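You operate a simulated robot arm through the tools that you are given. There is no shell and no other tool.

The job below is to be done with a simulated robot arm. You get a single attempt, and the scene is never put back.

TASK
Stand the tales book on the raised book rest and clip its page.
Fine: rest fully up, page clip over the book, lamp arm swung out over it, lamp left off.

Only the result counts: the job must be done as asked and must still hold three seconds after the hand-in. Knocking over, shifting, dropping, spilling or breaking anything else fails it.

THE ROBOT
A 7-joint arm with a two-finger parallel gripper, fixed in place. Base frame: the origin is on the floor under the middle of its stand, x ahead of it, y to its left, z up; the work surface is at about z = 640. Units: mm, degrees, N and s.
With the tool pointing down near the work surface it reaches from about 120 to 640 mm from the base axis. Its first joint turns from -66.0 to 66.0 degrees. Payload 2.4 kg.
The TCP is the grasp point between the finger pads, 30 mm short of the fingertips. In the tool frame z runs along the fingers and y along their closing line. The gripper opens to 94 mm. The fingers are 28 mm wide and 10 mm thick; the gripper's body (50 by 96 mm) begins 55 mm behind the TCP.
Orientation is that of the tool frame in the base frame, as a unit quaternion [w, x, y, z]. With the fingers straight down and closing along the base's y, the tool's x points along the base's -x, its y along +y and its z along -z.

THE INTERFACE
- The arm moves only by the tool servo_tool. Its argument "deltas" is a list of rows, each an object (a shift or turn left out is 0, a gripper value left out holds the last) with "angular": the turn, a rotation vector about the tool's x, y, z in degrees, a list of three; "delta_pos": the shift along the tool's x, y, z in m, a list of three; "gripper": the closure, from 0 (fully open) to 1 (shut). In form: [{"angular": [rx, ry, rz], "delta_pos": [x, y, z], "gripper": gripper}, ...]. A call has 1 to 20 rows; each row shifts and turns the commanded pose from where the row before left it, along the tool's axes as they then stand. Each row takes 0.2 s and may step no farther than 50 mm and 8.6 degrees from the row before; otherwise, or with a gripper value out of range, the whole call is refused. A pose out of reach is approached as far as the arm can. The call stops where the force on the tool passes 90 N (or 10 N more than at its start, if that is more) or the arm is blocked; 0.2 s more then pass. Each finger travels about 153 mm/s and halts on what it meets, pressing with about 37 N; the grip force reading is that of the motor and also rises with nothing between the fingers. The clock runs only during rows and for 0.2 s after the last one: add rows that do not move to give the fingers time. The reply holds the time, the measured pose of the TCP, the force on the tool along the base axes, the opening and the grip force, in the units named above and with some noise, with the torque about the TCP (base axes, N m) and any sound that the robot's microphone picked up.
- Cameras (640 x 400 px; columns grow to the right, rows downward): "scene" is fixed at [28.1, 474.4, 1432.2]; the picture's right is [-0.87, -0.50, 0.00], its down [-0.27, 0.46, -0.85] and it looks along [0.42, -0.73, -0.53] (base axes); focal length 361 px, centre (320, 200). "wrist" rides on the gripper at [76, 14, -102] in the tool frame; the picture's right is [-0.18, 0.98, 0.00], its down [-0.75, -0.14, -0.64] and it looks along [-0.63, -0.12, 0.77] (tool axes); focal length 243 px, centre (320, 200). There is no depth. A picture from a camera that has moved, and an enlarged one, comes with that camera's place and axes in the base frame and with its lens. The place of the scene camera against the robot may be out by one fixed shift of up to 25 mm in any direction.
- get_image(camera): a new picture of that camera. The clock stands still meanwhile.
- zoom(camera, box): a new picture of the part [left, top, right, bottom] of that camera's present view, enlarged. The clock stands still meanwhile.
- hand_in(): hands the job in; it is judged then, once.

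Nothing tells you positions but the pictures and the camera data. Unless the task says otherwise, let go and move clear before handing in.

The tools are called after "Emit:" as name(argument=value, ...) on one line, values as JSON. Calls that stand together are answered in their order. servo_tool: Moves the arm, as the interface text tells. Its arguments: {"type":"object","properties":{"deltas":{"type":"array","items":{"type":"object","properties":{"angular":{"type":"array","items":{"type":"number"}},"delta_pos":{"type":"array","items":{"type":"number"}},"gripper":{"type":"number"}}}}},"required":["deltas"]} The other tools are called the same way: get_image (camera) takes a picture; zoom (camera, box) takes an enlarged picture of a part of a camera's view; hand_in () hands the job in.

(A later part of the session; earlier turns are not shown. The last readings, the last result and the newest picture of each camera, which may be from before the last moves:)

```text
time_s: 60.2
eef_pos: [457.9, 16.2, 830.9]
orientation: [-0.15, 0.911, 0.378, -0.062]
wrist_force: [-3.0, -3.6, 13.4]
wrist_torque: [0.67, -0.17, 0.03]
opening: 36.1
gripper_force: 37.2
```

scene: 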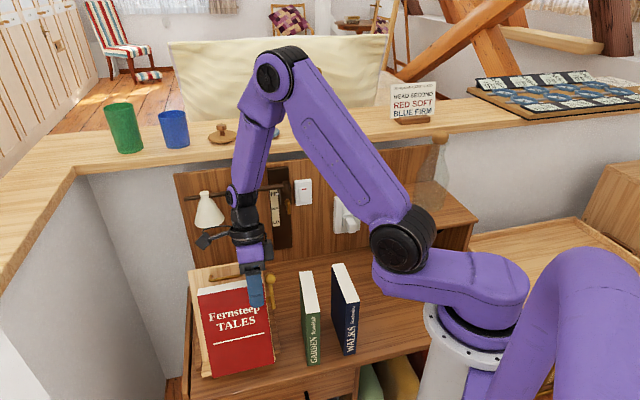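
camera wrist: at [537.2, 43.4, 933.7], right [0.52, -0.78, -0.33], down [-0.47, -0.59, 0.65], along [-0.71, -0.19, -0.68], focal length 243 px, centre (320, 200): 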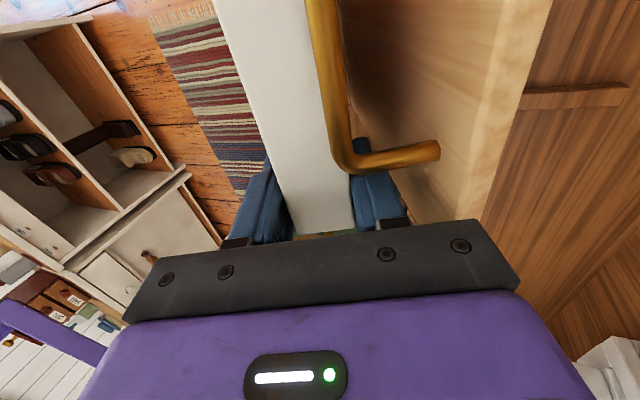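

It's seated on the ledge (about 17 N). I'll ease the pressing, then open the fingers just 3 mm per side so the book settles back on the rear finger.

Emit:
servo_tool(deltas=[{"delta_pos": [0, 0, -0.0007]}, {}, {}])

```text
time_s: 61.0
eef_pos: [457.8, 15.6, 831.3]
orientation: [-0.149, 0.912, 0.378, -0.061]
wrist_force: [-1.9, -2.7, 2.2]
wrist_torque: [-0.05, -0.16, -0.15]
opening: 36.1
gripper_force: 36.7
```

Emit:
servo_tool(deltas=[{"gripper": 0.595}, {"gripper": 0.575}, {"gripper": 0.555}, {}, {}])

Emit:
get_image(camera="wrist")

Emit:
zoom(camera="scene", box=[190, 250, 300, 385])

Emit:
zoom(camera="wrist", box=[330, 90, 430, 220])

```text
time_s: 62.2
eef_pos: [455.4, 15.3, 831.3]
orientation: [-0.15, 0.912, 0.377, -0.062]
wrist_force: [-1.7, 2.4, -1.6]
wrist_torque: [0.07, 0.03, 0.0]
opening: 40.5
gripper_force: 0.0
```

```text
taken
camera wrist: at [543.4, 38.0, 924.1], right [0.53, -0.79, -0.31], down [-0.48, -0.58, 0.65], along [-0.7, -0.19, -0.69], focal length 243 px, centre (320, 200)
```

wrist: 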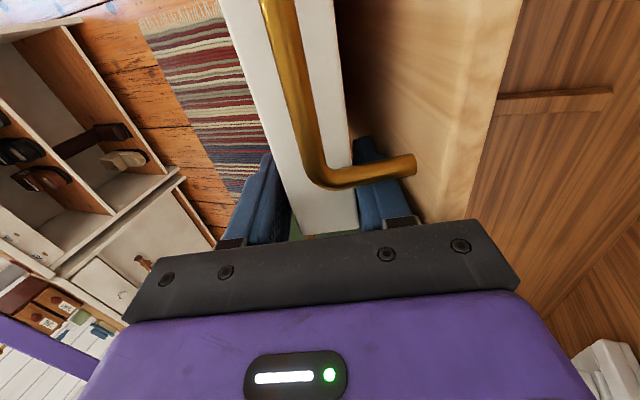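

```text
2.96 times, centred on (245, 318) of scene
camera zoom: at [28.1, 474.4, 1432.1], right [-0.87, -0.5, 0.0], down [-0.27, 0.46, -0.85], along [0.42, -0.73, -0.53], focal length 1070 px, centre (542, -148)
```

zoom: 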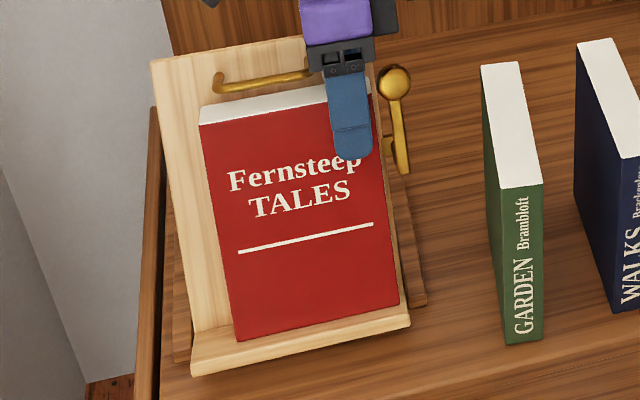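

```text
3.08 times, centred on (380, 155) of wrist
camera zoom: at [543.4, 38.0, 924.1], right [0.53, -0.79, -0.31], down [-0.48, -0.58, 0.65], along [-0.7, -0.19, -0.69], focal length 746 px, centre (135, 338)
```

zoom: 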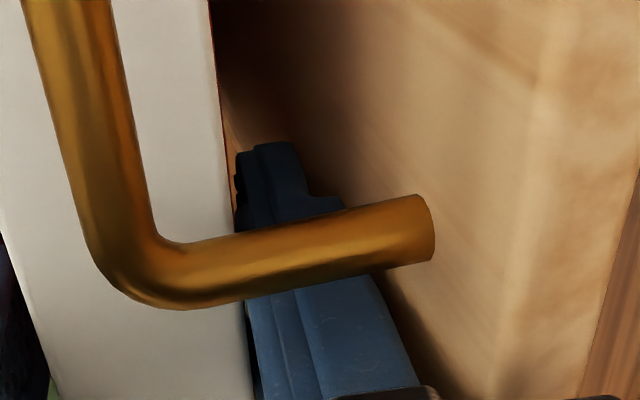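

The fingers are open to 40.5 mm and a light 3 N pushes the tool away from the board, so the rear finger may be brushing it. I'll back off 1.5 mm and recheck.

Emit:
servo_tool(deltas=[{"delta_pos": [0, -0.0015, 0]}, {}, {}])

Emit:
zoom(camera="wrist", box=[220, 90, 430, 240])

```text
time_s: 63.0
eef_pos: [456.2, 17.9, 833.1]
orientation: [-0.149, 0.912, 0.378, -0.061]
wrist_force: [-0.2, 0.7, 1.3]
wrist_torque: [0.0, 0.0, 0.02]
opening: 41.2
gripper_force: 0.0
```

```text
2.67 times, centred on (325, 165) of wrist
camera zoom: at [542.6, 38.4, 924.7], right [0.53, -0.79, -0.31], down [-0.48, -0.58, 0.65], along [-0.7, -0.19, -0.69], focal length 647 px, centre (307, 293)
```

zoom: 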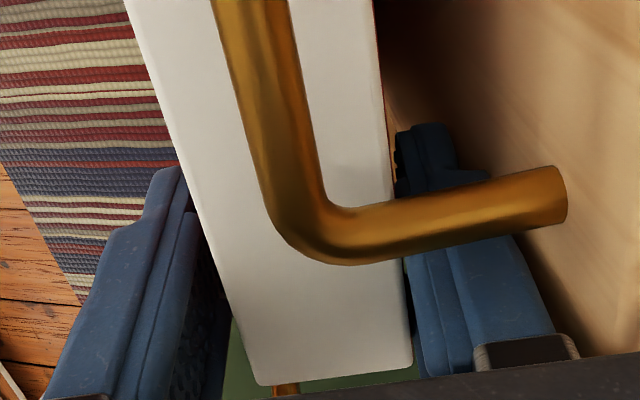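

The book is released and leans on the rear finger. I'll draw the fingers up slowly along the book.

Emit:
servo_tool(deltas=[{"delta_pos": [0, 0, -0.006]}, {"delta_pos": [0, 0, -0.008]}, {"delta_pos": [0, 0, -0.008]}, {"delta_pos": [0, 0, -0.006]}, {}])

Emit:
get_image(camera="wrist")

Emit:
zoom(camera="scene", box=[190, 250, 300, 385])

```text
time_s: 64.2
eef_pos: [462.3, 10.3, 860.5]
orientation: [-0.149, 0.912, 0.378, -0.061]
wrist_force: [0.9, -0.1, -0.2]
wrist_torque: [-0.05, 0.0, 0.02]
opening: 42.1
gripper_force: 0.7
```

```text
taken
camera wrist: at [548.8, 32.1, 951.4], right [0.53, -0.79, -0.31], down [-0.48, -0.58, 0.65], along [-0.7, -0.19, -0.69], focal length 243 px, centre (320, 200)
```

wrist: 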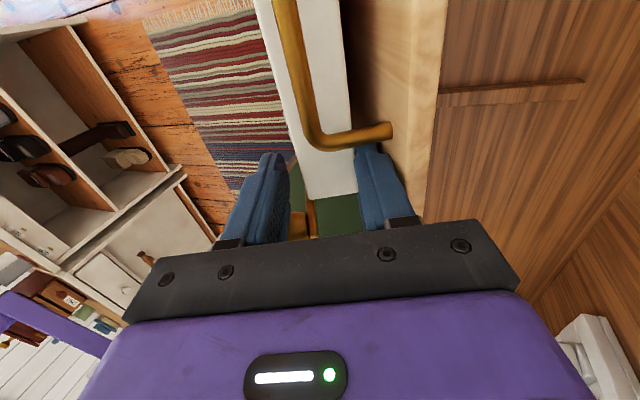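

```text
2.96 times, centred on (245, 318) of scene
camera zoom: at [28.2, 474.3, 1432.2], right [-0.87, -0.5, 0.0], down [-0.27, 0.46, -0.85], along [0.42, -0.73, -0.53], focal length 1070 px, centre (542, -148)
```

zoom: 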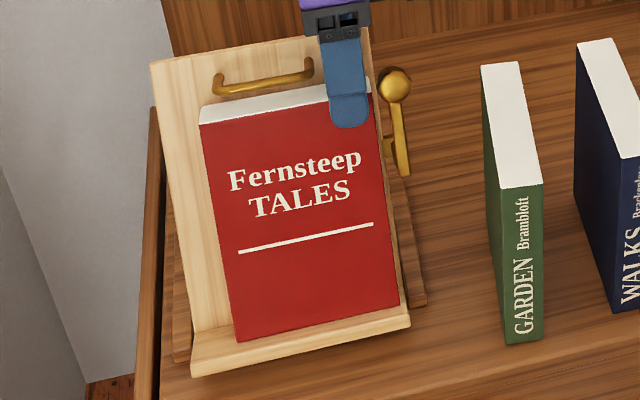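

The book stays on the ledge while the fingers slide up. I'll ease the rear finger towards the board so the book's top has less distance to settle.

Emit:
servo_tool(deltas=[{"delta_pos": [0, 0.0015, 0]}, {"delta_pos": [0, 0.0015, 0]}, {}])

Emit:
zoom(camera="wrist", box=[240, 70, 450, 230])

```text
time_s: 65.0
eef_pos: [464.3, 9.5, 858.1]
orientation: [-0.149, 0.911, 0.379, -0.062]
wrist_force: [1.0, 1.1, 0.4]
wrist_torque: [0.0, -0.03, 0.03]
opening: 41.3
gripper_force: 0.1
```

```text
2.50 times, centred on (345, 150) of wrist
camera zoom: at [550.5, 30.4, 950.3], right [0.53, -0.79, -0.31], down [-0.48, -0.58, 0.65], along [-0.7, -0.19, -0.69], focal length 606 px, centre (258, 325)
```

zoom: 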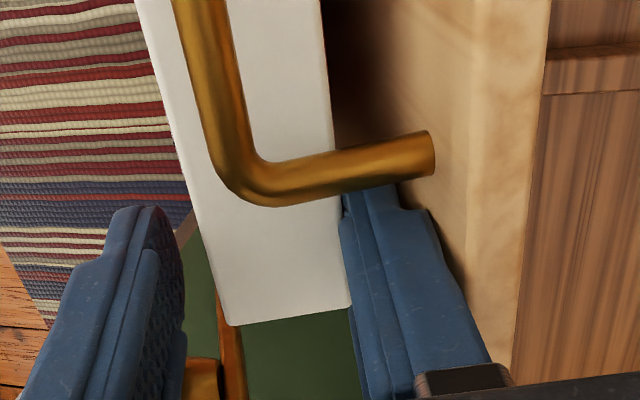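

Emit:
servo_tool(deltas=[{"delta_pos": [0, 0.001, 0]}, {"delta_pos": [0, 0.001, 0]}, {}])

Emit:
zoom(camera="wrist", box=[240, 70, 450, 230])

```text
time_s: 65.8
eef_pos: [465.3, 7.3, 857.6]
orientation: [-0.15, 0.912, 0.377, -0.062]
wrist_force: [-1.1, 2.7, -0.6]
wrist_torque: [0.01, -0.03, 0.02]
opening: 40.6
gripper_force: 0.0
```

```text
2.50 times, centred on (345, 150) of wrist
camera zoom: at [551.8, 29.2, 949.6], right [0.53, -0.79, -0.31], down [-0.48, -0.58, 0.65], along [-0.7, -0.19, -0.69], focal length 606 px, centre (258, 325)
```

zoom: 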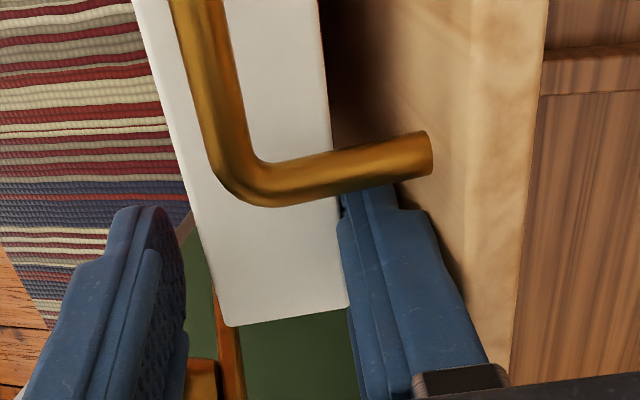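

The rear finger now just touches the board. I'll back off a millimetre and slide the fingers out over the top.

Emit:
servo_tool(deltas=[{"delta_pos": [0, -0.001, 0]}, {"delta_pos": [0, 0, -0.004]}, {"delta_pos": [0, 0, -0.005]}, {"delta_pos": [0, 0, -0.006]}, {}])

Emit:
zoom(camera="wrist", box=[240, 40, 450, 230])

Emit:
zoom(camera="scene", box=[190, 250, 300, 385])

```text
time_s: 67.0
eef_pos: [467.3, 3.7, 872.3]
orientation: [-0.149, 0.912, 0.377, -0.061]
wrist_force: [-0.6, 0.3, -0.9]
wrist_torque: [-0.02, 0.01, 0.01]
opening: 41.5
gripper_force: 0.2
```

```text
2.11 times, centred on (345, 135) of wrist
camera zoom: at [554.7, 26.2, 964.5], right [0.53, -0.79, -0.31], down [-0.48, -0.58, 0.65], along [-0.7, -0.19, -0.69], focal length 511 px, centre (267, 337)
```

zoom: 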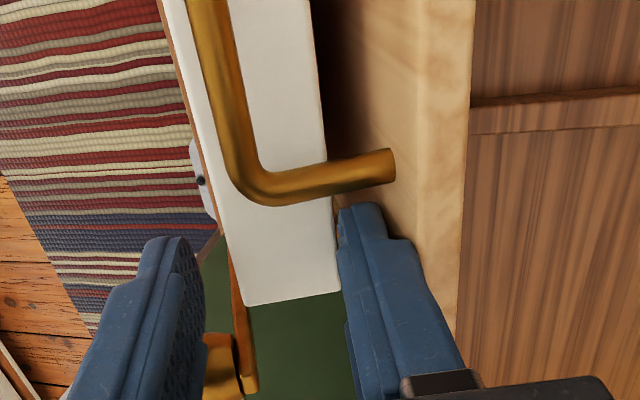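

```text
2.96 times, centred on (245, 318) of scene
camera zoom: at [28.1, 474.4, 1432.2], right [-0.87, -0.5, 0.0], down [-0.27, 0.46, -0.85], along [0.42, -0.73, -0.53], focal length 1070 px, centre (542, -148)
```

zoom: 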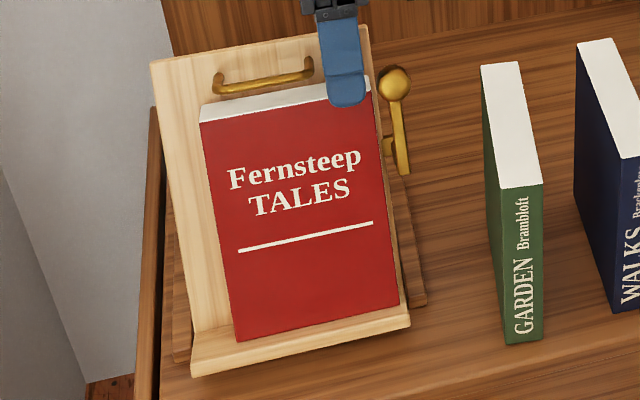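

Emit:
servo_tool(deltas=[{"delta_pos": [0, 0, -0.006]}, {"delta_pos": [0, 0, -0.008]}, {"delta_pos": [0, 0, -0.015]}, {"delta_pos": [0, 0, -0.03]}, {"delta_pos": [0, 0, -0.03]}, {}])

Emit:
get_image(camera="wrist")

Emit:
zoom(camera="scene", box=[190, 250, 300, 385])

```text
time_s: 68.4
eef_pos: [487.5, -15.6, 957.2]
orientation: [-0.15, 0.912, 0.378, -0.062]
wrist_force: [-0.8, -0.1, 0.3]
wrist_torque: [-0.02, 0.0, -0.01]
opening: 41.7
gripper_force: 0.0
```

```text
taken
camera wrist: at [574.3, 6.0, 1049.2], right [0.53, -0.79, -0.31], down [-0.48, -0.58, 0.65], along [-0.7, -0.19, -0.69], focal length 243 px, centre (320, 200)
```

wrist: 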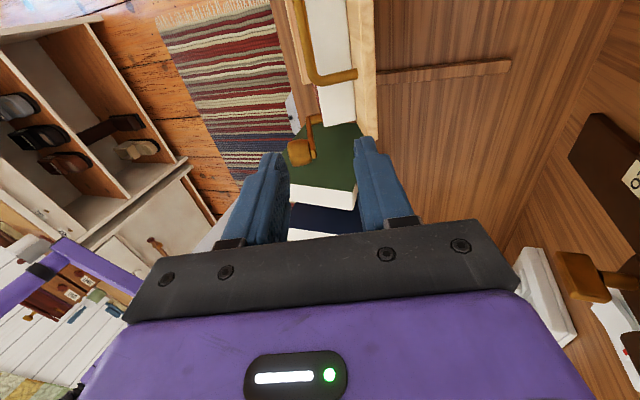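

```text
2.96 times, centred on (245, 318) of scene
camera zoom: at [28.1, 474.4, 1432.2], right [-0.87, -0.5, 0.0], down [-0.27, 0.46, -0.85], along [0.42, -0.73, -0.53], focal length 1070 px, centre (542, -148)
```

zoom: 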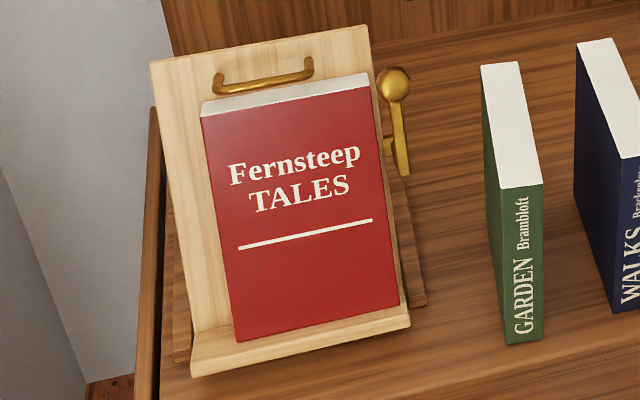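

The book now stands on the ledge, leaning against the board with the title facing out. I'll compare the board's angle with the earlier picture and check how flush the book sits.

Emit:
zoom(camera="scene", box=[170, 240, 300, 390])

Emit:
zoom(camera="wrist", box=[260, 0, 400, 200])

```text
2.67 times, centred on (235, 315) of scene
camera zoom: at [28.1, 474.4, 1432.2], right [-0.87, -0.5, 0.0], down [-0.27, 0.46, -0.85], along [0.42, -0.73, -0.53], focal length 963 px, centre (547, -107)
```

zoom: 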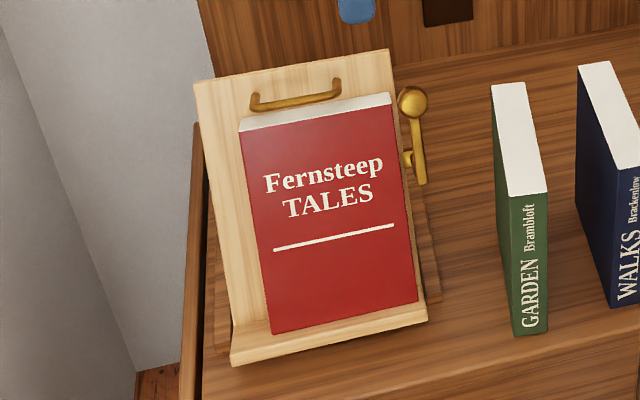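

```text
2.00 times, centred on (330, 100) of wrist
camera zoom: at [574.3, 6.0, 1049.2], right [0.53, -0.79, -0.31], down [-0.48, -0.58, 0.65], along [-0.7, -0.19, -0.69], focal length 485 px, centre (300, 400)
```

zoom: 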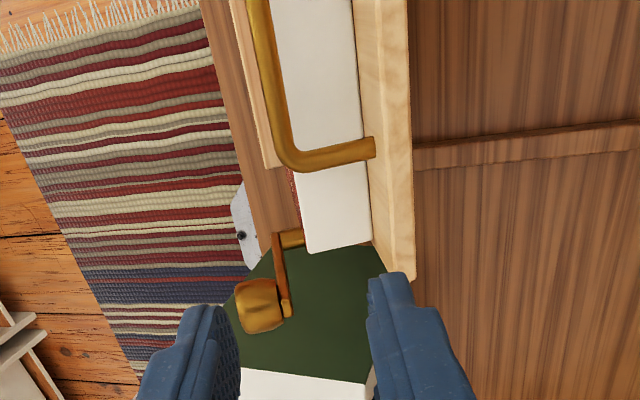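

The board hasn't moved and the book sits flush, with the clip arm a little in front of it. Next is the clip: I'll close the fingers and come down just right of the knob.

Emit:
servo_tool(deltas=[{"gripper": 1, "delta_pos": [-0.025, 0, 0]}, {"delta_pos": [-0.025, 0, 0]}, {"delta_pos": [-0.0257, 0, 0]}, {"delta_pos": [0, -0.0277, 0]}, {"delta_pos": [0, 0, 0.03]}, {"delta_pos": [0, 0, 0.03]}, {"delta_pos": [0, 0, 0.02]}, {}])

Emit:
get_image(camera="wrist")

Emit:
zoom(camera="scene", box=[190, 230, 320, 370])

```text
time_s: 70.2
eef_pos: [398.6, -32.3, 888.8]
orientation: [-0.149, 0.912, 0.378, -0.062]
wrist_force: [0.3, -0.3, -0.2]
wrist_torque: [-0.02, -0.02, 0.04]
opening: 0.2
gripper_force: 33.5
```

```text
taken
camera wrist: at [485.0, -11.3, 980.8], right [0.53, -0.79, -0.31], down [-0.48, -0.58, 0.65], along [-0.7, -0.19, -0.69], focal length 243 px, centre (320, 200)
```

wrist: 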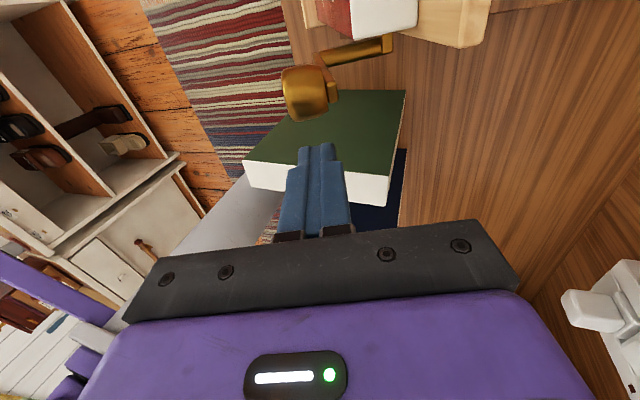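

```text
2.86 times, centred on (255, 300) of scene
camera zoom: at [28.1, 474.4, 1432.2], right [-0.87, -0.5, 0.0], down [-0.27, 0.46, -0.85], along [0.42, -0.73, -0.53], focal length 1031 px, centre (506, -86)
```

zoom: 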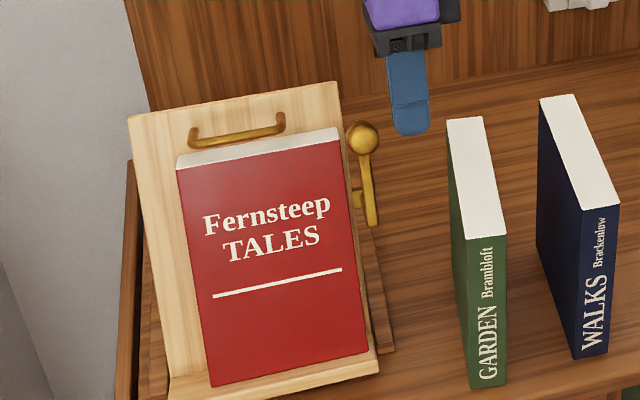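

The fingers are 11 mm right of the knob, level with it. I'll lower slightly and push the knob to the left along its arc.

Emit:
servo_tool(deltas=[{"delta_pos": [0, 0, 0.012]}, {"delta_pos": [0.011, 0, 0.001]}, {"delta_pos": [0.011, 0, 0.002]}, {"delta_pos": [0.011, 0, 0.003]}, {"delta_pos": [0.011, 0, 0.005]}, {"delta_pos": [0.01, 0, 0.006]}, {}])

Emit:
get_image(camera="wrist")

Emit:
zoom(camera="scene", box=[190, 230, 320, 370])

```text
time_s: 71.8
eef_pos: [430.0, 13.0, 861.3]
orientation: [-0.149, 0.912, 0.378, -0.062]
wrist_force: [1.1, -0.9, -0.5]
wrist_torque: [0.02, -0.01, -0.02]
opening: 0.1
gripper_force: 32.9
```

```text
taken
camera wrist: at [516.8, 34.5, 953.6], right [0.53, -0.79, -0.31], down [-0.48, -0.58, 0.65], along [-0.7, -0.19, -0.69], focal length 243 px, centre (320, 200)
```

wrist: 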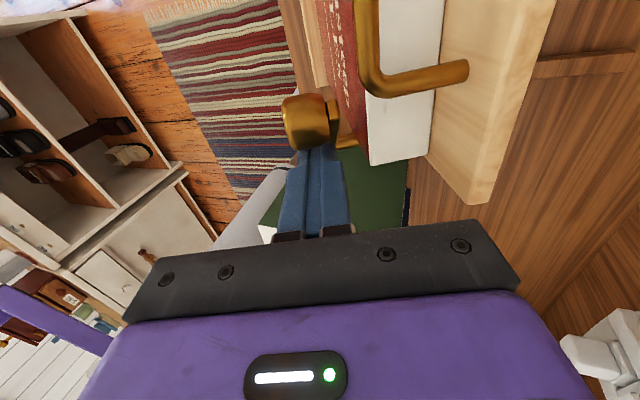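

```text
2.86 times, centred on (255, 300) of scene
camera zoom: at [28.1, 474.4, 1432.2], right [-0.87, -0.5, 0.0], down [-0.27, 0.46, -0.85], along [0.42, -0.73, -0.53], focal length 1031 px, centre (506, -86)
```

zoom: 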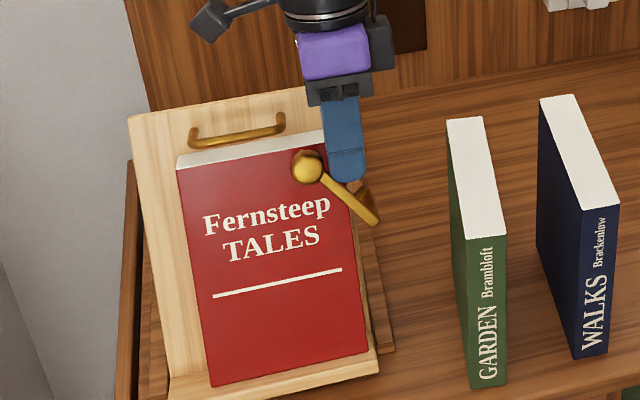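

The clip is swung about 42° and lies over the book's corner. I'll lift the fingers, move above the knob and press it further down.

Emit:
servo_tool(deltas=[{"delta_pos": [-0.003, 0, -0.012]}, {"delta_pos": [0, 0, -0.02]}, {"delta_pos": [0.022, 0, 0]}, {"delta_pos": [0.022, 0, 0]}, {}])

Emit:
zoom(camera="scene", box=[190, 230, 320, 370])

Emit:
get_image(camera="wrist")

```text
time_s: 73.0
eef_pos: [465.1, 34.8, 892.4]
orientation: [-0.149, 0.912, 0.377, -0.062]
wrist_force: [0.4, 0.4, -0.1]
wrist_torque: [-0.02, 0.0, -0.01]
opening: 0.2
gripper_force: 32.8
```

```text
2.86 times, centred on (255, 300) of scene
camera zoom: at [28.1, 474.4, 1432.2], right [-0.87, -0.5, 0.0], down [-0.27, 0.46, -0.85], along [0.42, -0.73, -0.53], focal length 1031 px, centre (506, -86)
```

zoom: 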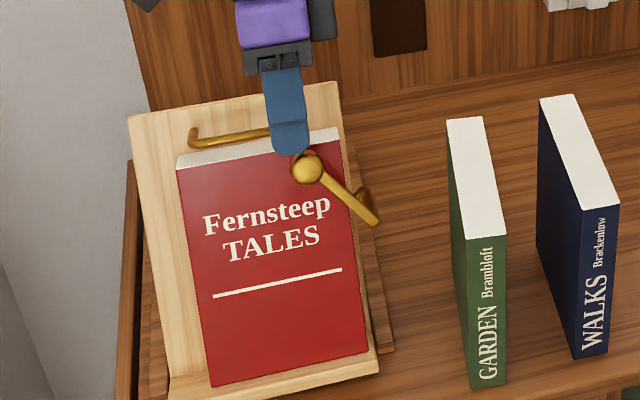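

```text
taken
camera wrist: at [552.3, 56.0, 983.9], right [0.53, -0.79, -0.31], down [-0.48, -0.58, 0.65], along [-0.7, -0.19, -0.69], focal length 243 px, centre (320, 200)
```

wrist: 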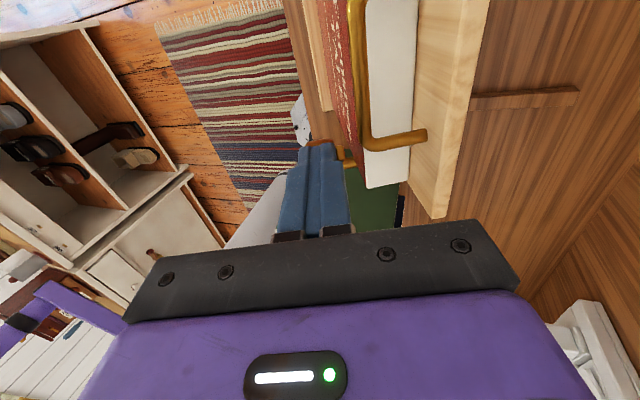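

The fingertips are just above the knob. I'll press down gently along the board's direction.

Emit:
servo_tool(deltas=[{"delta_pos": [0, 0, 0.008]}, {"delta_pos": [0, 0, 0.007]}, {"delta_pos": [0, 0, 0.007]}, {"delta_pos": [0, 0, 0.007]}, {"delta_pos": [0, -0.001, 0.006]}, {}])

Emit:
zoom(camera="scene", box=[190, 230, 320, 370])

Emit:
get_image(camera="wrist")

```text
time_s: 74.4
eef_pos: [457.1, 43.3, 858.8]
orientation: [-0.149, 0.912, 0.378, -0.062]
wrist_force: [1.0, 0.6, 0.3]
wrist_torque: [0.03, 0.04, -0.01]
opening: 0.0
gripper_force: 33.4
```

```text
2.86 times, centred on (255, 300) of scene
camera zoom: at [28.1, 474.4, 1432.2], right [-0.87, -0.5, 0.0], down [-0.27, 0.46, -0.85], along [0.42, -0.73, -0.53], focal length 1031 px, centre (506, -86)
```

zoom: 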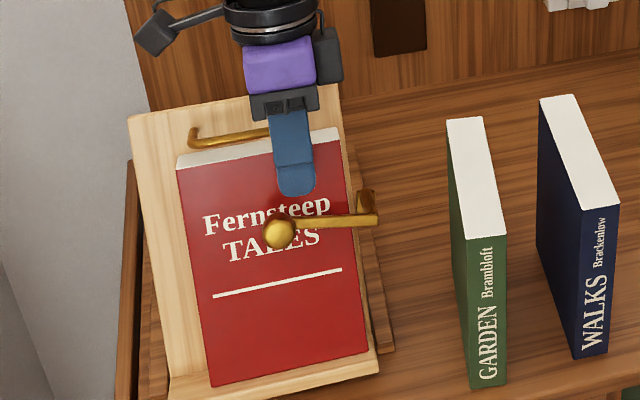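

```text
taken
camera wrist: at [543.7, 64.4, 951.3], right [0.53, -0.79, -0.31], down [-0.48, -0.58, 0.65], along [-0.7, -0.19, -0.69], focal length 243 px, centre (320, 200)
```

wrist: 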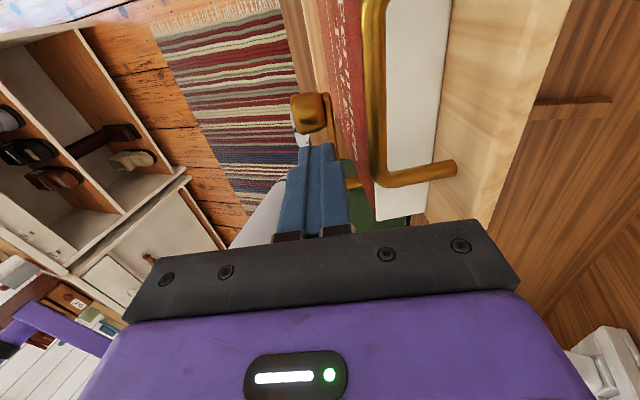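

The clip now lies right across the book at nearly 90°, and the board is still up. I'll draw the gripper away upwards and turn it so the wrist camera sees the lamp.

Emit:
servo_tool(deltas=[{"delta_pos": [0, -0.002, -0.015]}, {"delta_pos": [0, 0, -0.03]}, {"delta_pos": [0, 0, -0.04]}, {"delta_pos": [0, 0, -0.04]}, {"angular": [-6.3, 0, 0], "delta_pos": [0, 0, -0.03]}, {"angular": [-6.2, 0, 0], "delta_pos": [0, 0, -0.03]}, {"angular": [-6.2, 0, 0], "delta_pos": [0, 0, -0.03]}, {"angular": [0, 0, -8.5]}, {"angular": [0, 0, -8.5]}, {"angular": [0, 0, -8.5]}, {"angular": [0, 0, -8.5]}, {"angular": [0, 0, -8.5]}, {"angular": [0, 0, -8.5]}, {"angular": [0, 0, -8.5]}, {"angular": [0, 0, -8.5]}, {"angular": [0, 0, -8.5]}, {"angular": [0, 0, -8.5]}, {"angular": [0, 0, -5]}])

Emit:
get_image(camera="wrist")

Emit:
get_image(camera="scene")

```text
time_s: 78.2
eef_pos: [497.1, 2.9, 1066.1]
orientation: [0.001, 0.382, 0.924, 0.0]
wrist_force: [0.6, -0.1, -0.4]
wrist_torque: [0.02, 0.02, -0.01]
opening: 0.0
gripper_force: 33.1
```

```text
taken
camera wrist: at [453.7, 66.8, 1168.1], right [0.82, 0.57, 0.0], down [0.43, -0.63, 0.64], along [0.36, -0.53, -0.77], focal length 243 px, centre (320, 200)
```

wrist: 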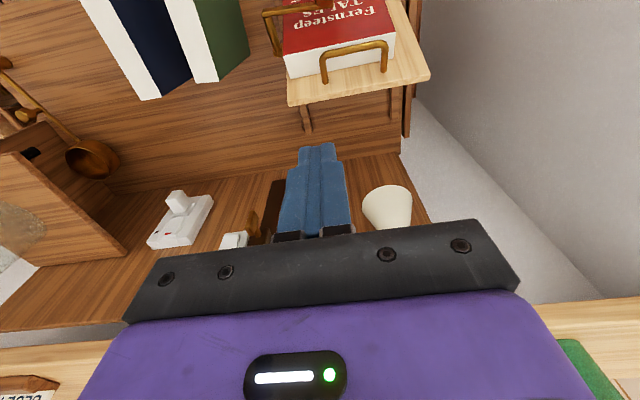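

```text
taken
```

scene: 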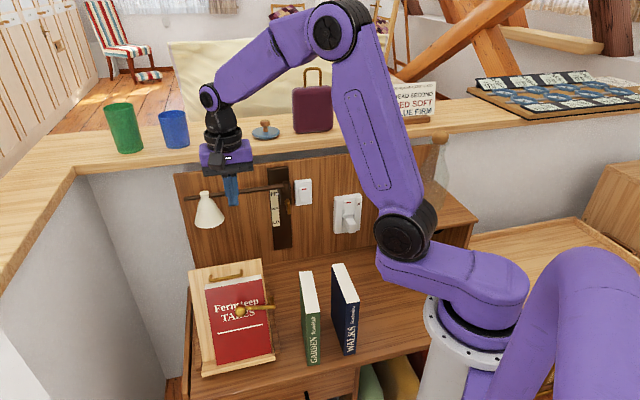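

The book, clip and board all look right. I'll rise a bit to bring the whole lamp into the wrist view.

Emit:
servo_tool(deltas=[{"delta_pos": [-0.01, 0, -0.035]}, {"delta_pos": [-0.015, 0, -0.035]}, {"delta_pos": [-0.015, 0, 0]}, {}])

Emit:
get_image(camera="wrist")

```text
time_s: 79.2
eef_pos: [526.2, -26.4, 1137.4]
orientation: [0.001, 0.383, 0.924, 0.0]
wrist_force: [0.5, 0.0, 0.1]
wrist_torque: [-0.01, 0.03, -0.06]
opening: 0.0
gripper_force: 33.1
```

```text
taken
camera wrist: at [481.9, 38.2, 1238.7], right [0.83, 0.56, 0.0], down [0.43, -0.63, 0.64], along [0.36, -0.53, -0.77], focal length 243 px, centre (320, 200)
```

wrist: 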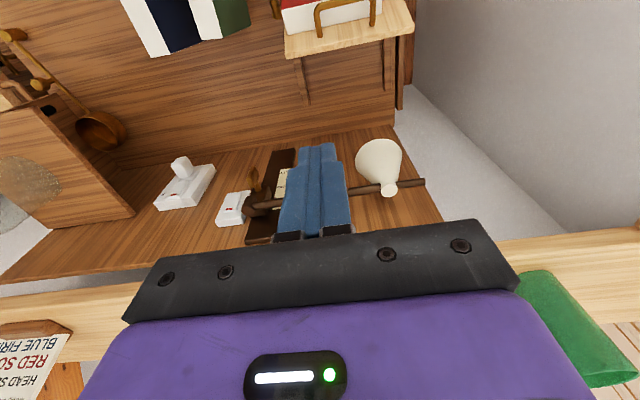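

Emit:
zoom(camera="wrist", box=[220, 100, 460, 260])

Emit:
zoom(camera="scene", box=[175, 150, 325, 270])

Emit:
zoom(camera="wrist", box=[260, 0, 440, 110])

```text
2.50 times, centred on (340, 180) of wrist
camera zoom: at [481.9, 38.2, 1238.7], right [0.83, 0.56, 0.0], down [0.43, -0.63, 0.64], along [0.36, -0.53, -0.77], focal length 606 px, centre (270, 250)
```

zoom: 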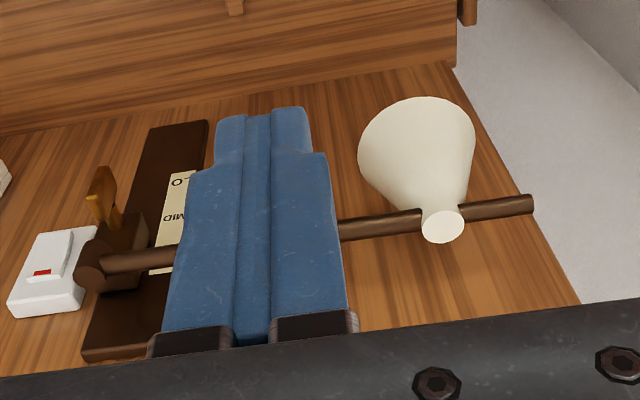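

```text
3.33 times, centred on (250, 210) of scene
camera zoom: at [28.2, 474.4, 1432.2], right [-0.87, -0.5, 0.0], down [-0.27, 0.46, -0.85], along [0.42, -0.73, -0.53], focal length 1203 px, centre (553, 167)
```

zoom: 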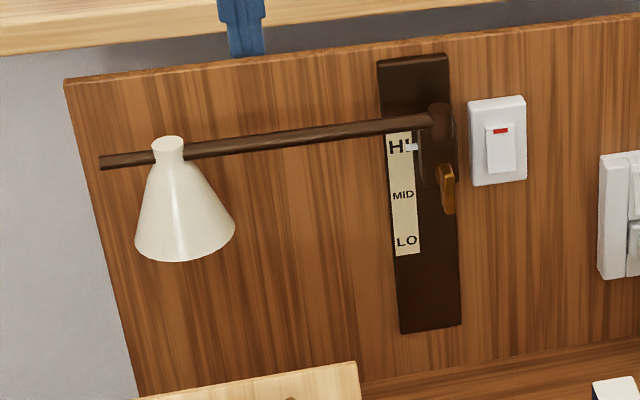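

```text
3.56 times, centred on (350, 55) of wrist
camera zoom: at [481.9, 38.2, 1238.7], right [0.83, 0.56, 0.0], down [0.43, -0.63, 0.64], along [0.36, -0.53, -0.77], focal length 863 px, centre (213, 716)
```

zoom: 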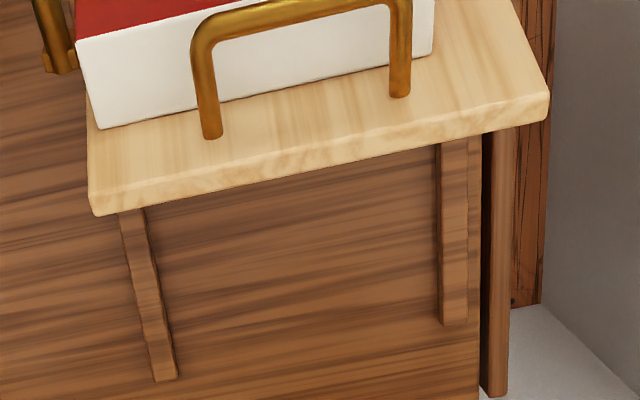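

The lamp arm runs parallel to the wall from about r −215 to −476, at 541 mm back and z≈957, with the shade rim at z≈876, just above the board's top edge (about 867). I'll turn and tilt the tool, open the fingers as a loose fork, and come in above the arm between hub and shade.

Emit:
servo_tool(deltas=[{"angular": [0, 0, -8.2], "gripper": 0.575}, {"angular": [0, 0, -8.2]}, {"angular": [0, 0, -8.2]}, {"angular": [0, 0, -8.2]}, {"angular": [0, 0, -8.2]}, {"angular": [0, 0, -8.2]}, {"angular": [0, 0, -8.2]}, {"angular": [0, 0, -8.2]}, {"angular": [0, 0, -8.2]}, {"angular": [0, 0, -8.2]}, {"angular": [0, 0, -8.0]}, {"angular": [8.3, 0, 0]}, {"angular": [8.3, 0, 0]}, {"angular": [8.4, 0, 0]}, {"delta_pos": [0, -0.015, 0.02]}, {"delta_pos": [0, -0.015, 0.02]}, {"delta_pos": [0, -0.015, 0.03]}, {"delta_pos": [0, -0.015, 0.03]}, {}])

Emit:
get_image(camera="wrist")

Emit:
get_image(camera="scene")

```text
time_s: 83.2
eef_pos: [594.5, -94.4, 1069.4]
orientation: [0.082, -0.374, 0.902, -0.201]
wrist_force: [0.5, 0.1, -0.5]
wrist_torque: [0.02, 0.01, 0.0]
opening: 39.9
gripper_force: 0.1
```

```text
taken
camera wrist: at [500.4, -107.6, 1156.8], right [-0.5, 0.76, -0.42], down [0.43, 0.64, 0.64], along [0.75, 0.14, -0.64], focal length 243 px, centre (320, 200)
```

wrist: 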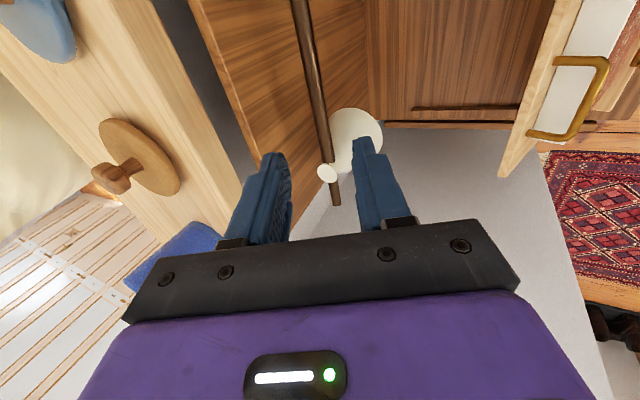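

```text
taken
```

scene: 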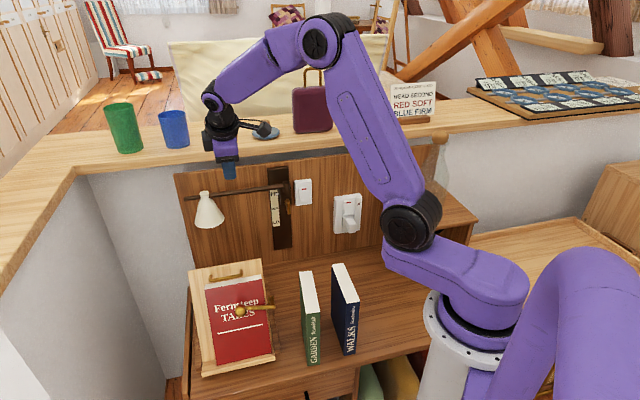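

The lamp arm lies between the fingers in this view. Before lowering I'll check how close the counter edge is.

Emit:
zoom(camera="wrist", box=[150, 0, 420, 240])

Emit:
zoom(camera="scene", box=[180, 80, 300, 220])

```text
1.67 times, centred on (285, 120) of wrist
camera zoom: at [500.4, -107.6, 1156.8], right [-0.5, 0.76, -0.42], down [0.43, 0.64, 0.64], along [0.75, 0.14, -0.64], focal length 404 px, centre (378, 333)
```

zoom: 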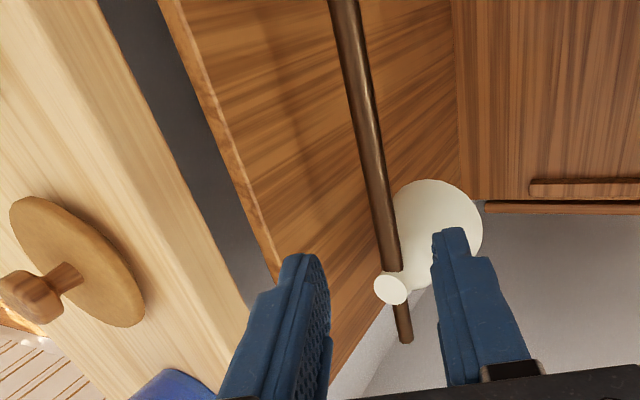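

```text
2.86 times, centred on (240, 150) of scene
camera zoom: at [28.2, 474.4, 1432.2], right [-0.87, -0.5, 0.0], down [-0.27, 0.46, -0.85], along [0.42, -0.73, -0.53], focal length 1031 px, centre (549, 343)
```

zoom: 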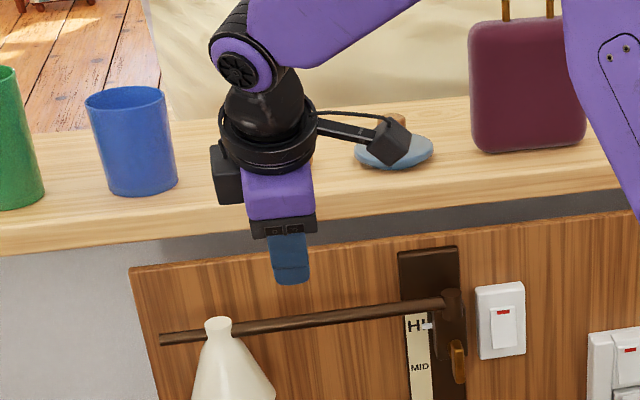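

The counter edge is clear of the gripper. I'll lower the fork over the lamp arm, with a check part-way.

Emit:
servo_tool(deltas=[{"delta_pos": [0, -0.0015, 0.025]}, {"delta_pos": [0, -0.0015, 0.025]}, {"delta_pos": [0, 0, 0.025]}, {}])

Emit:
get_image(camera="wrist")

Emit:
zoom(camera="scene", box=[180, 110, 300, 250])

```text
time_s: 84.2
eef_pos: [618.5, -118.5, 1005.1]
orientation: [0.083, -0.374, 0.902, -0.2]
wrist_force: [-0.8, 0.5, 0.0]
wrist_torque: [0.02, -0.01, -0.01]
opening: 40.0
gripper_force: 0.1
```

```text
taken
camera wrist: at [525.1, -132.0, 1090.4], right [-0.5, 0.76, -0.42], down [0.43, 0.63, 0.64], along [0.75, 0.14, -0.64], focal length 243 px, centre (320, 200)
```

wrist: 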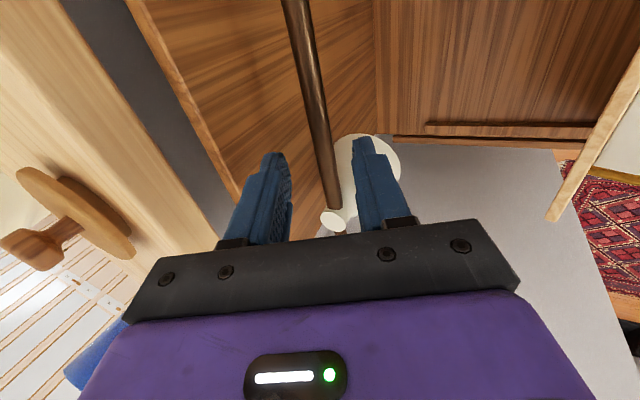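

```text
2.86 times, centred on (240, 180) of scene
camera zoom: at [28.2, 474.4, 1432.2], right [-0.87, -0.5, 0.0], down [-0.27, 0.46, -0.85], along [0.42, -0.73, -0.53], focal length 1031 px, centre (549, 257)
```

zoom: 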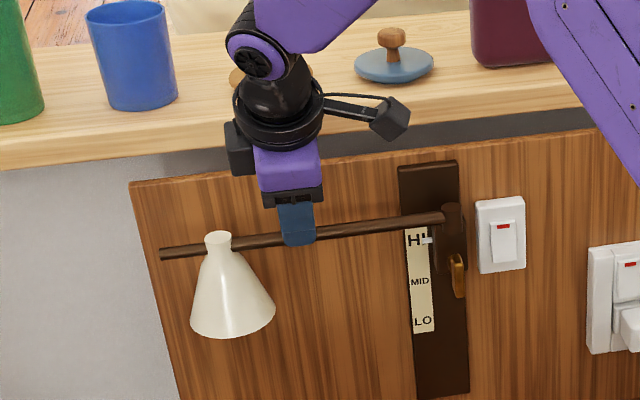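

The arm is well centred in the fork. I'll lower the last 38 mm so the fingers straddle it.

Emit:
servo_tool(deltas=[{"delta_pos": [0, 0.001, 0.013]}, {"delta_pos": [0, 0.0005, 0.013]}, {"delta_pos": [0, 0, 0.012]}, {}])

Emit:
get_image(camera="wrist")

Emit:
zoom(camera="scene", box=[180, 130, 300, 270])

```text
time_s: 85.2
eef_pos: [629.0, -129.2, 970.2]
orientation: [0.084, -0.374, 0.902, -0.201]
wrist_force: [-0.1, 0.5, 0.0]
wrist_torque: [0.0, 0.0, 0.01]
opening: 39.9
gripper_force: 0.1
```

```text
taken
camera wrist: at [535.6, -142.6, 1055.7], right [-0.5, 0.76, -0.42], down [0.43, 0.64, 0.64], along [0.75, 0.14, -0.64], focal length 243 px, centre (320, 200)
```

wrist: 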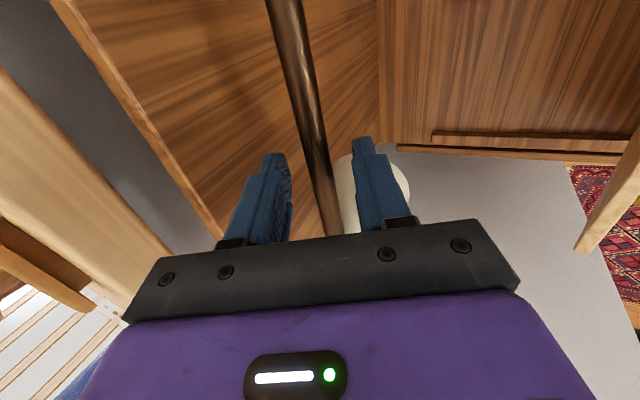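

```text
2.86 times, centred on (240, 200) of scene
camera zoom: at [28.1, 474.4, 1432.2], right [-0.87, -0.5, 0.0], down [-0.27, 0.46, -0.85], along [0.42, -0.73, -0.53], focal length 1031 px, centre (549, 200)
```

zoom: 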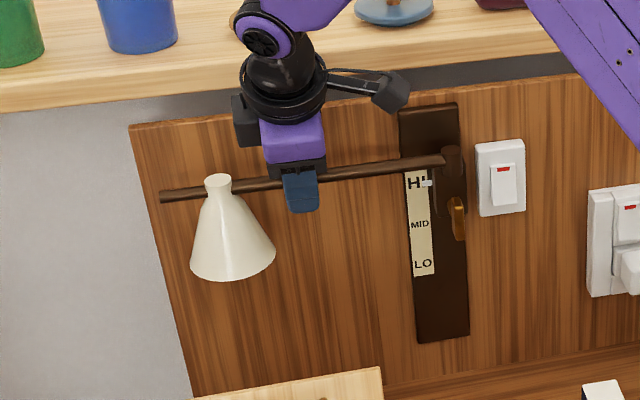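

The fork straddles the lamp arm. I'll swing it out slowly about its hub, turning the tool with it, 20° first.

Emit:
servo_tool(deltas=[{"angular": [0, -1.69, -3.625], "delta_pos": [0.00077, 0.00877, -0.00409]}, {"angular": [0, -1.69, -3.625], "delta_pos": [0.00077, 0.00877, -0.00409]}, {"angular": [0, -1.69, -3.625], "delta_pos": [0.00077, 0.00877, -0.00409]}, {"angular": [0, -1.69, -3.625], "delta_pos": [0.00077, 0.00877, -0.00409]}, {"angular": [0, -1.69, -3.625], "delta_pos": [0.00077, 0.00877, -0.00409]}, {}])

Emit:
get_image(camera="wrist")

Emit:
zoom(camera="scene", box=[170, 150, 310, 290])

```text
time_s: 86.6
eef_pos: [588.1, -103.1, 969.4]
orientation: [0.117, -0.524, 0.823, -0.183]
wrist_force: [-0.3, 0.5, 0.7]
wrist_torque: [-0.01, -0.01, -0.02]
opening: 40.4
gripper_force: 0.1
```

```text
taken
camera wrist: at [505.0, -147.9, 1055.3], right [-0.73, 0.54, -0.42], down [0.19, 0.74, 0.64], along [0.66, 0.39, -0.64], focal length 243 px, centre (320, 200)
```

wrist: 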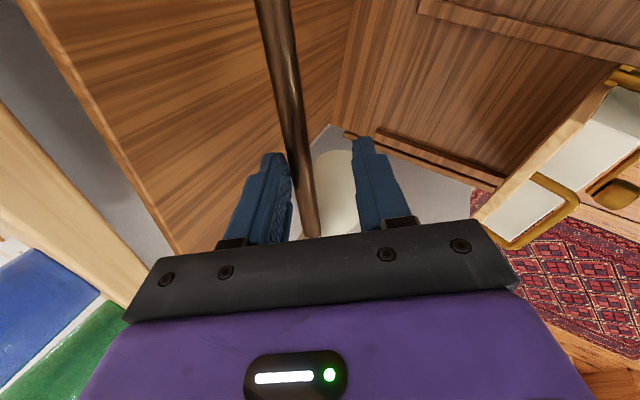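

```text
2.86 times, centred on (240, 220) of scene
camera zoom: at [28.1, 474.4, 1432.2], right [-0.87, -0.5, 0.0], down [-0.27, 0.46, -0.85], along [0.42, -0.73, -0.53], focal length 1031 px, centre (549, 143)
```

zoom: 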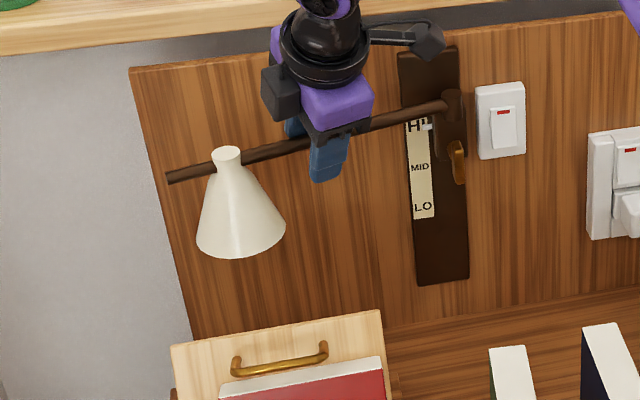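

The lamp arm follows smoothly with no notable force. I'll continue 16° more, then check the shade's clearance above the board.

Emit:
servo_tool(deltas=[{"angular": [0, -1.69, -3.625], "delta_pos": [0.00077, 0.00877, -0.00409]}, {"angular": [0, -1.69, -3.625], "delta_pos": [0.00077, 0.00877, -0.00409]}, {"angular": [0, -1.69, -3.625], "delta_pos": [0.00077, 0.00877, -0.00409]}, {"angular": [0, -1.69, -3.625], "delta_pos": [0.00077, 0.00877, -0.00409]}, {}])

Emit:
get_image(camera="wrist")

Emit:
zoom(camera="scene", box=[170, 170, 310, 310])

```text
time_s: 87.8
eef_pos: [550.2, -93.6, 968.6]
orientation: [0.141, -0.634, 0.742, -0.166]
wrist_force: [-0.4, 0.1, 0.7]
wrist_torque: [0.02, -0.01, -0.02]
opening: 40.3
gripper_force: 0.1
```

```text
taken
camera wrist: at [482.9, -159.5, 1055.5], right [-0.85, 0.32, -0.42], down [-0.02, 0.77, 0.64], along [0.52, 0.56, -0.65], focal length 243 px, centre (320, 200)
```

wrist: 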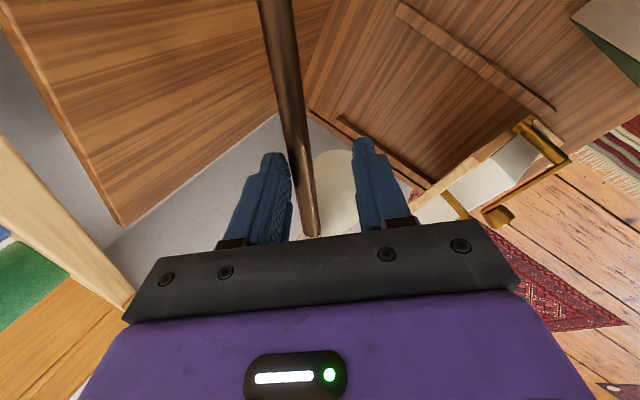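

```text
2.86 times, centred on (240, 240) of scene
camera zoom: at [28.1, 474.4, 1432.2], right [-0.87, -0.5, 0.0], down [-0.27, 0.46, -0.85], along [0.42, -0.73, -0.53], focal length 1031 px, centre (549, 86)
```

zoom: 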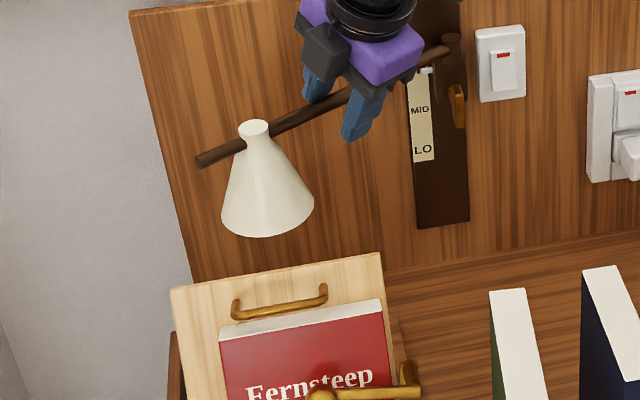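

The picture matches a rim height of about 876 mm, some 10–14 mm above the handle and board top. I'll continue slowly.

Emit:
servo_tool(deltas=[{"angular": [0, -1.268, -2.719], "delta_pos": [0.00057, 0.00658, -0.00307]}, {"angular": [0, -1.268, -2.719], "delta_pos": [0.00057, 0.00658, -0.00307]}, {"angular": [0, -1.268, -2.719], "delta_pos": [0.00057, 0.00658, -0.00307]}, {"angular": [0, -1.268, -2.719], "delta_pos": [0.00057, 0.00658, -0.00307]}, {}])

Emit:
zoom(camera="scene", box=[170, 190, 310, 330])

Emit:
get_image(camera="wrist")

```text
time_s: 89.0
eef_pos: [521.3, -92.7, 968.8]
orientation: [-0.157, 0.708, -0.672, 0.149]
wrist_force: [0.6, 0.4, -0.3]
wrist_torque: [0.0, 0.04, 0.03]
opening: 39.9
gripper_force: 0.0
```

```text
2.86 times, centred on (240, 260) of scene
camera zoom: at [28.1, 474.4, 1432.2], right [-0.87, -0.5, 0.0], down [-0.27, 0.46, -0.85], along [0.42, -0.73, -0.53], focal length 1031 px, centre (549, 29)
```

zoom: 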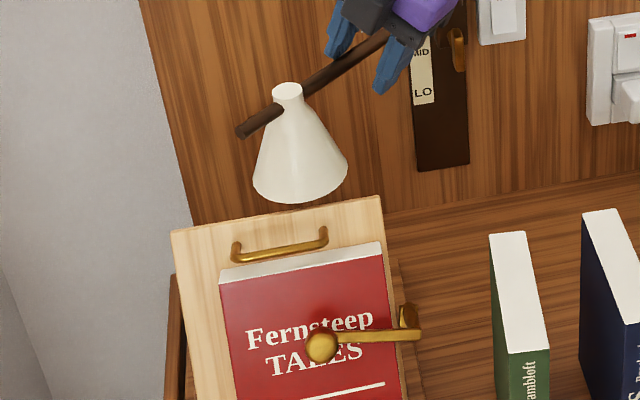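

```text
taken
camera wrist: at [468.7, -172.0, 1055.2], right [-0.9, 0.14, -0.42], down [-0.18, 0.75, 0.64], along [0.4, 0.65, -0.65], focal length 243 px, centre (320, 200)
```

wrist: 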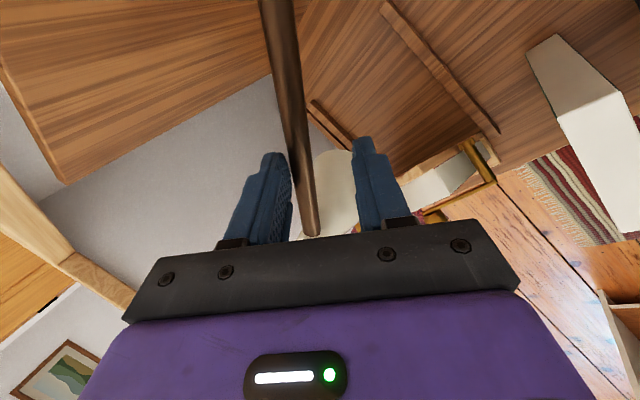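

No contact, and the board is unchanged. I'll go on another 12°.

Emit:
servo_tool(deltas=[{"angular": [0, -1.268, -2.719], "delta_pos": [0.00057, 0.00658, -0.00307]}, {"angular": [0, -1.268, -2.719], "delta_pos": [0.00057, 0.00658, -0.00307]}, {}])

Emit:
zoom(camera="scene", box=[170, 190, 310, 330])

```text
time_s: 89.8
eef_pos: [507.9, -95.5, 969.4]
orientation: [-0.165, 0.742, -0.634, 0.141]
wrist_force: [0.6, -0.1, 0.0]
wrist_torque: [0.02, -0.03, -0.02]
opening: 40.0
gripper_force: 0.1
```

```text
2.86 times, centred on (240, 260) of scene
camera zoom: at [28.1, 474.4, 1432.2], right [-0.87, -0.5, 0.0], down [-0.27, 0.46, -0.85], along [0.42, -0.73, -0.53], focal length 1031 px, centre (549, 29)
```

zoom: 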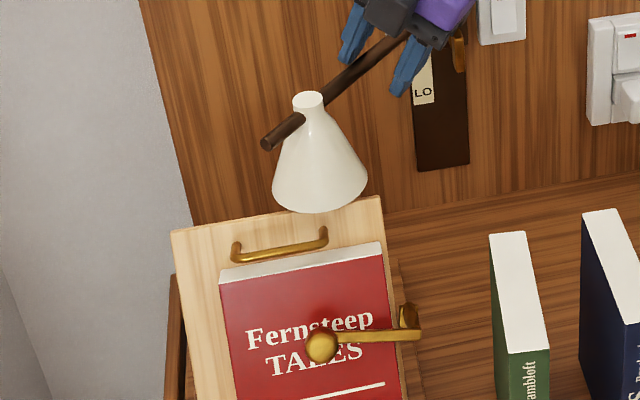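

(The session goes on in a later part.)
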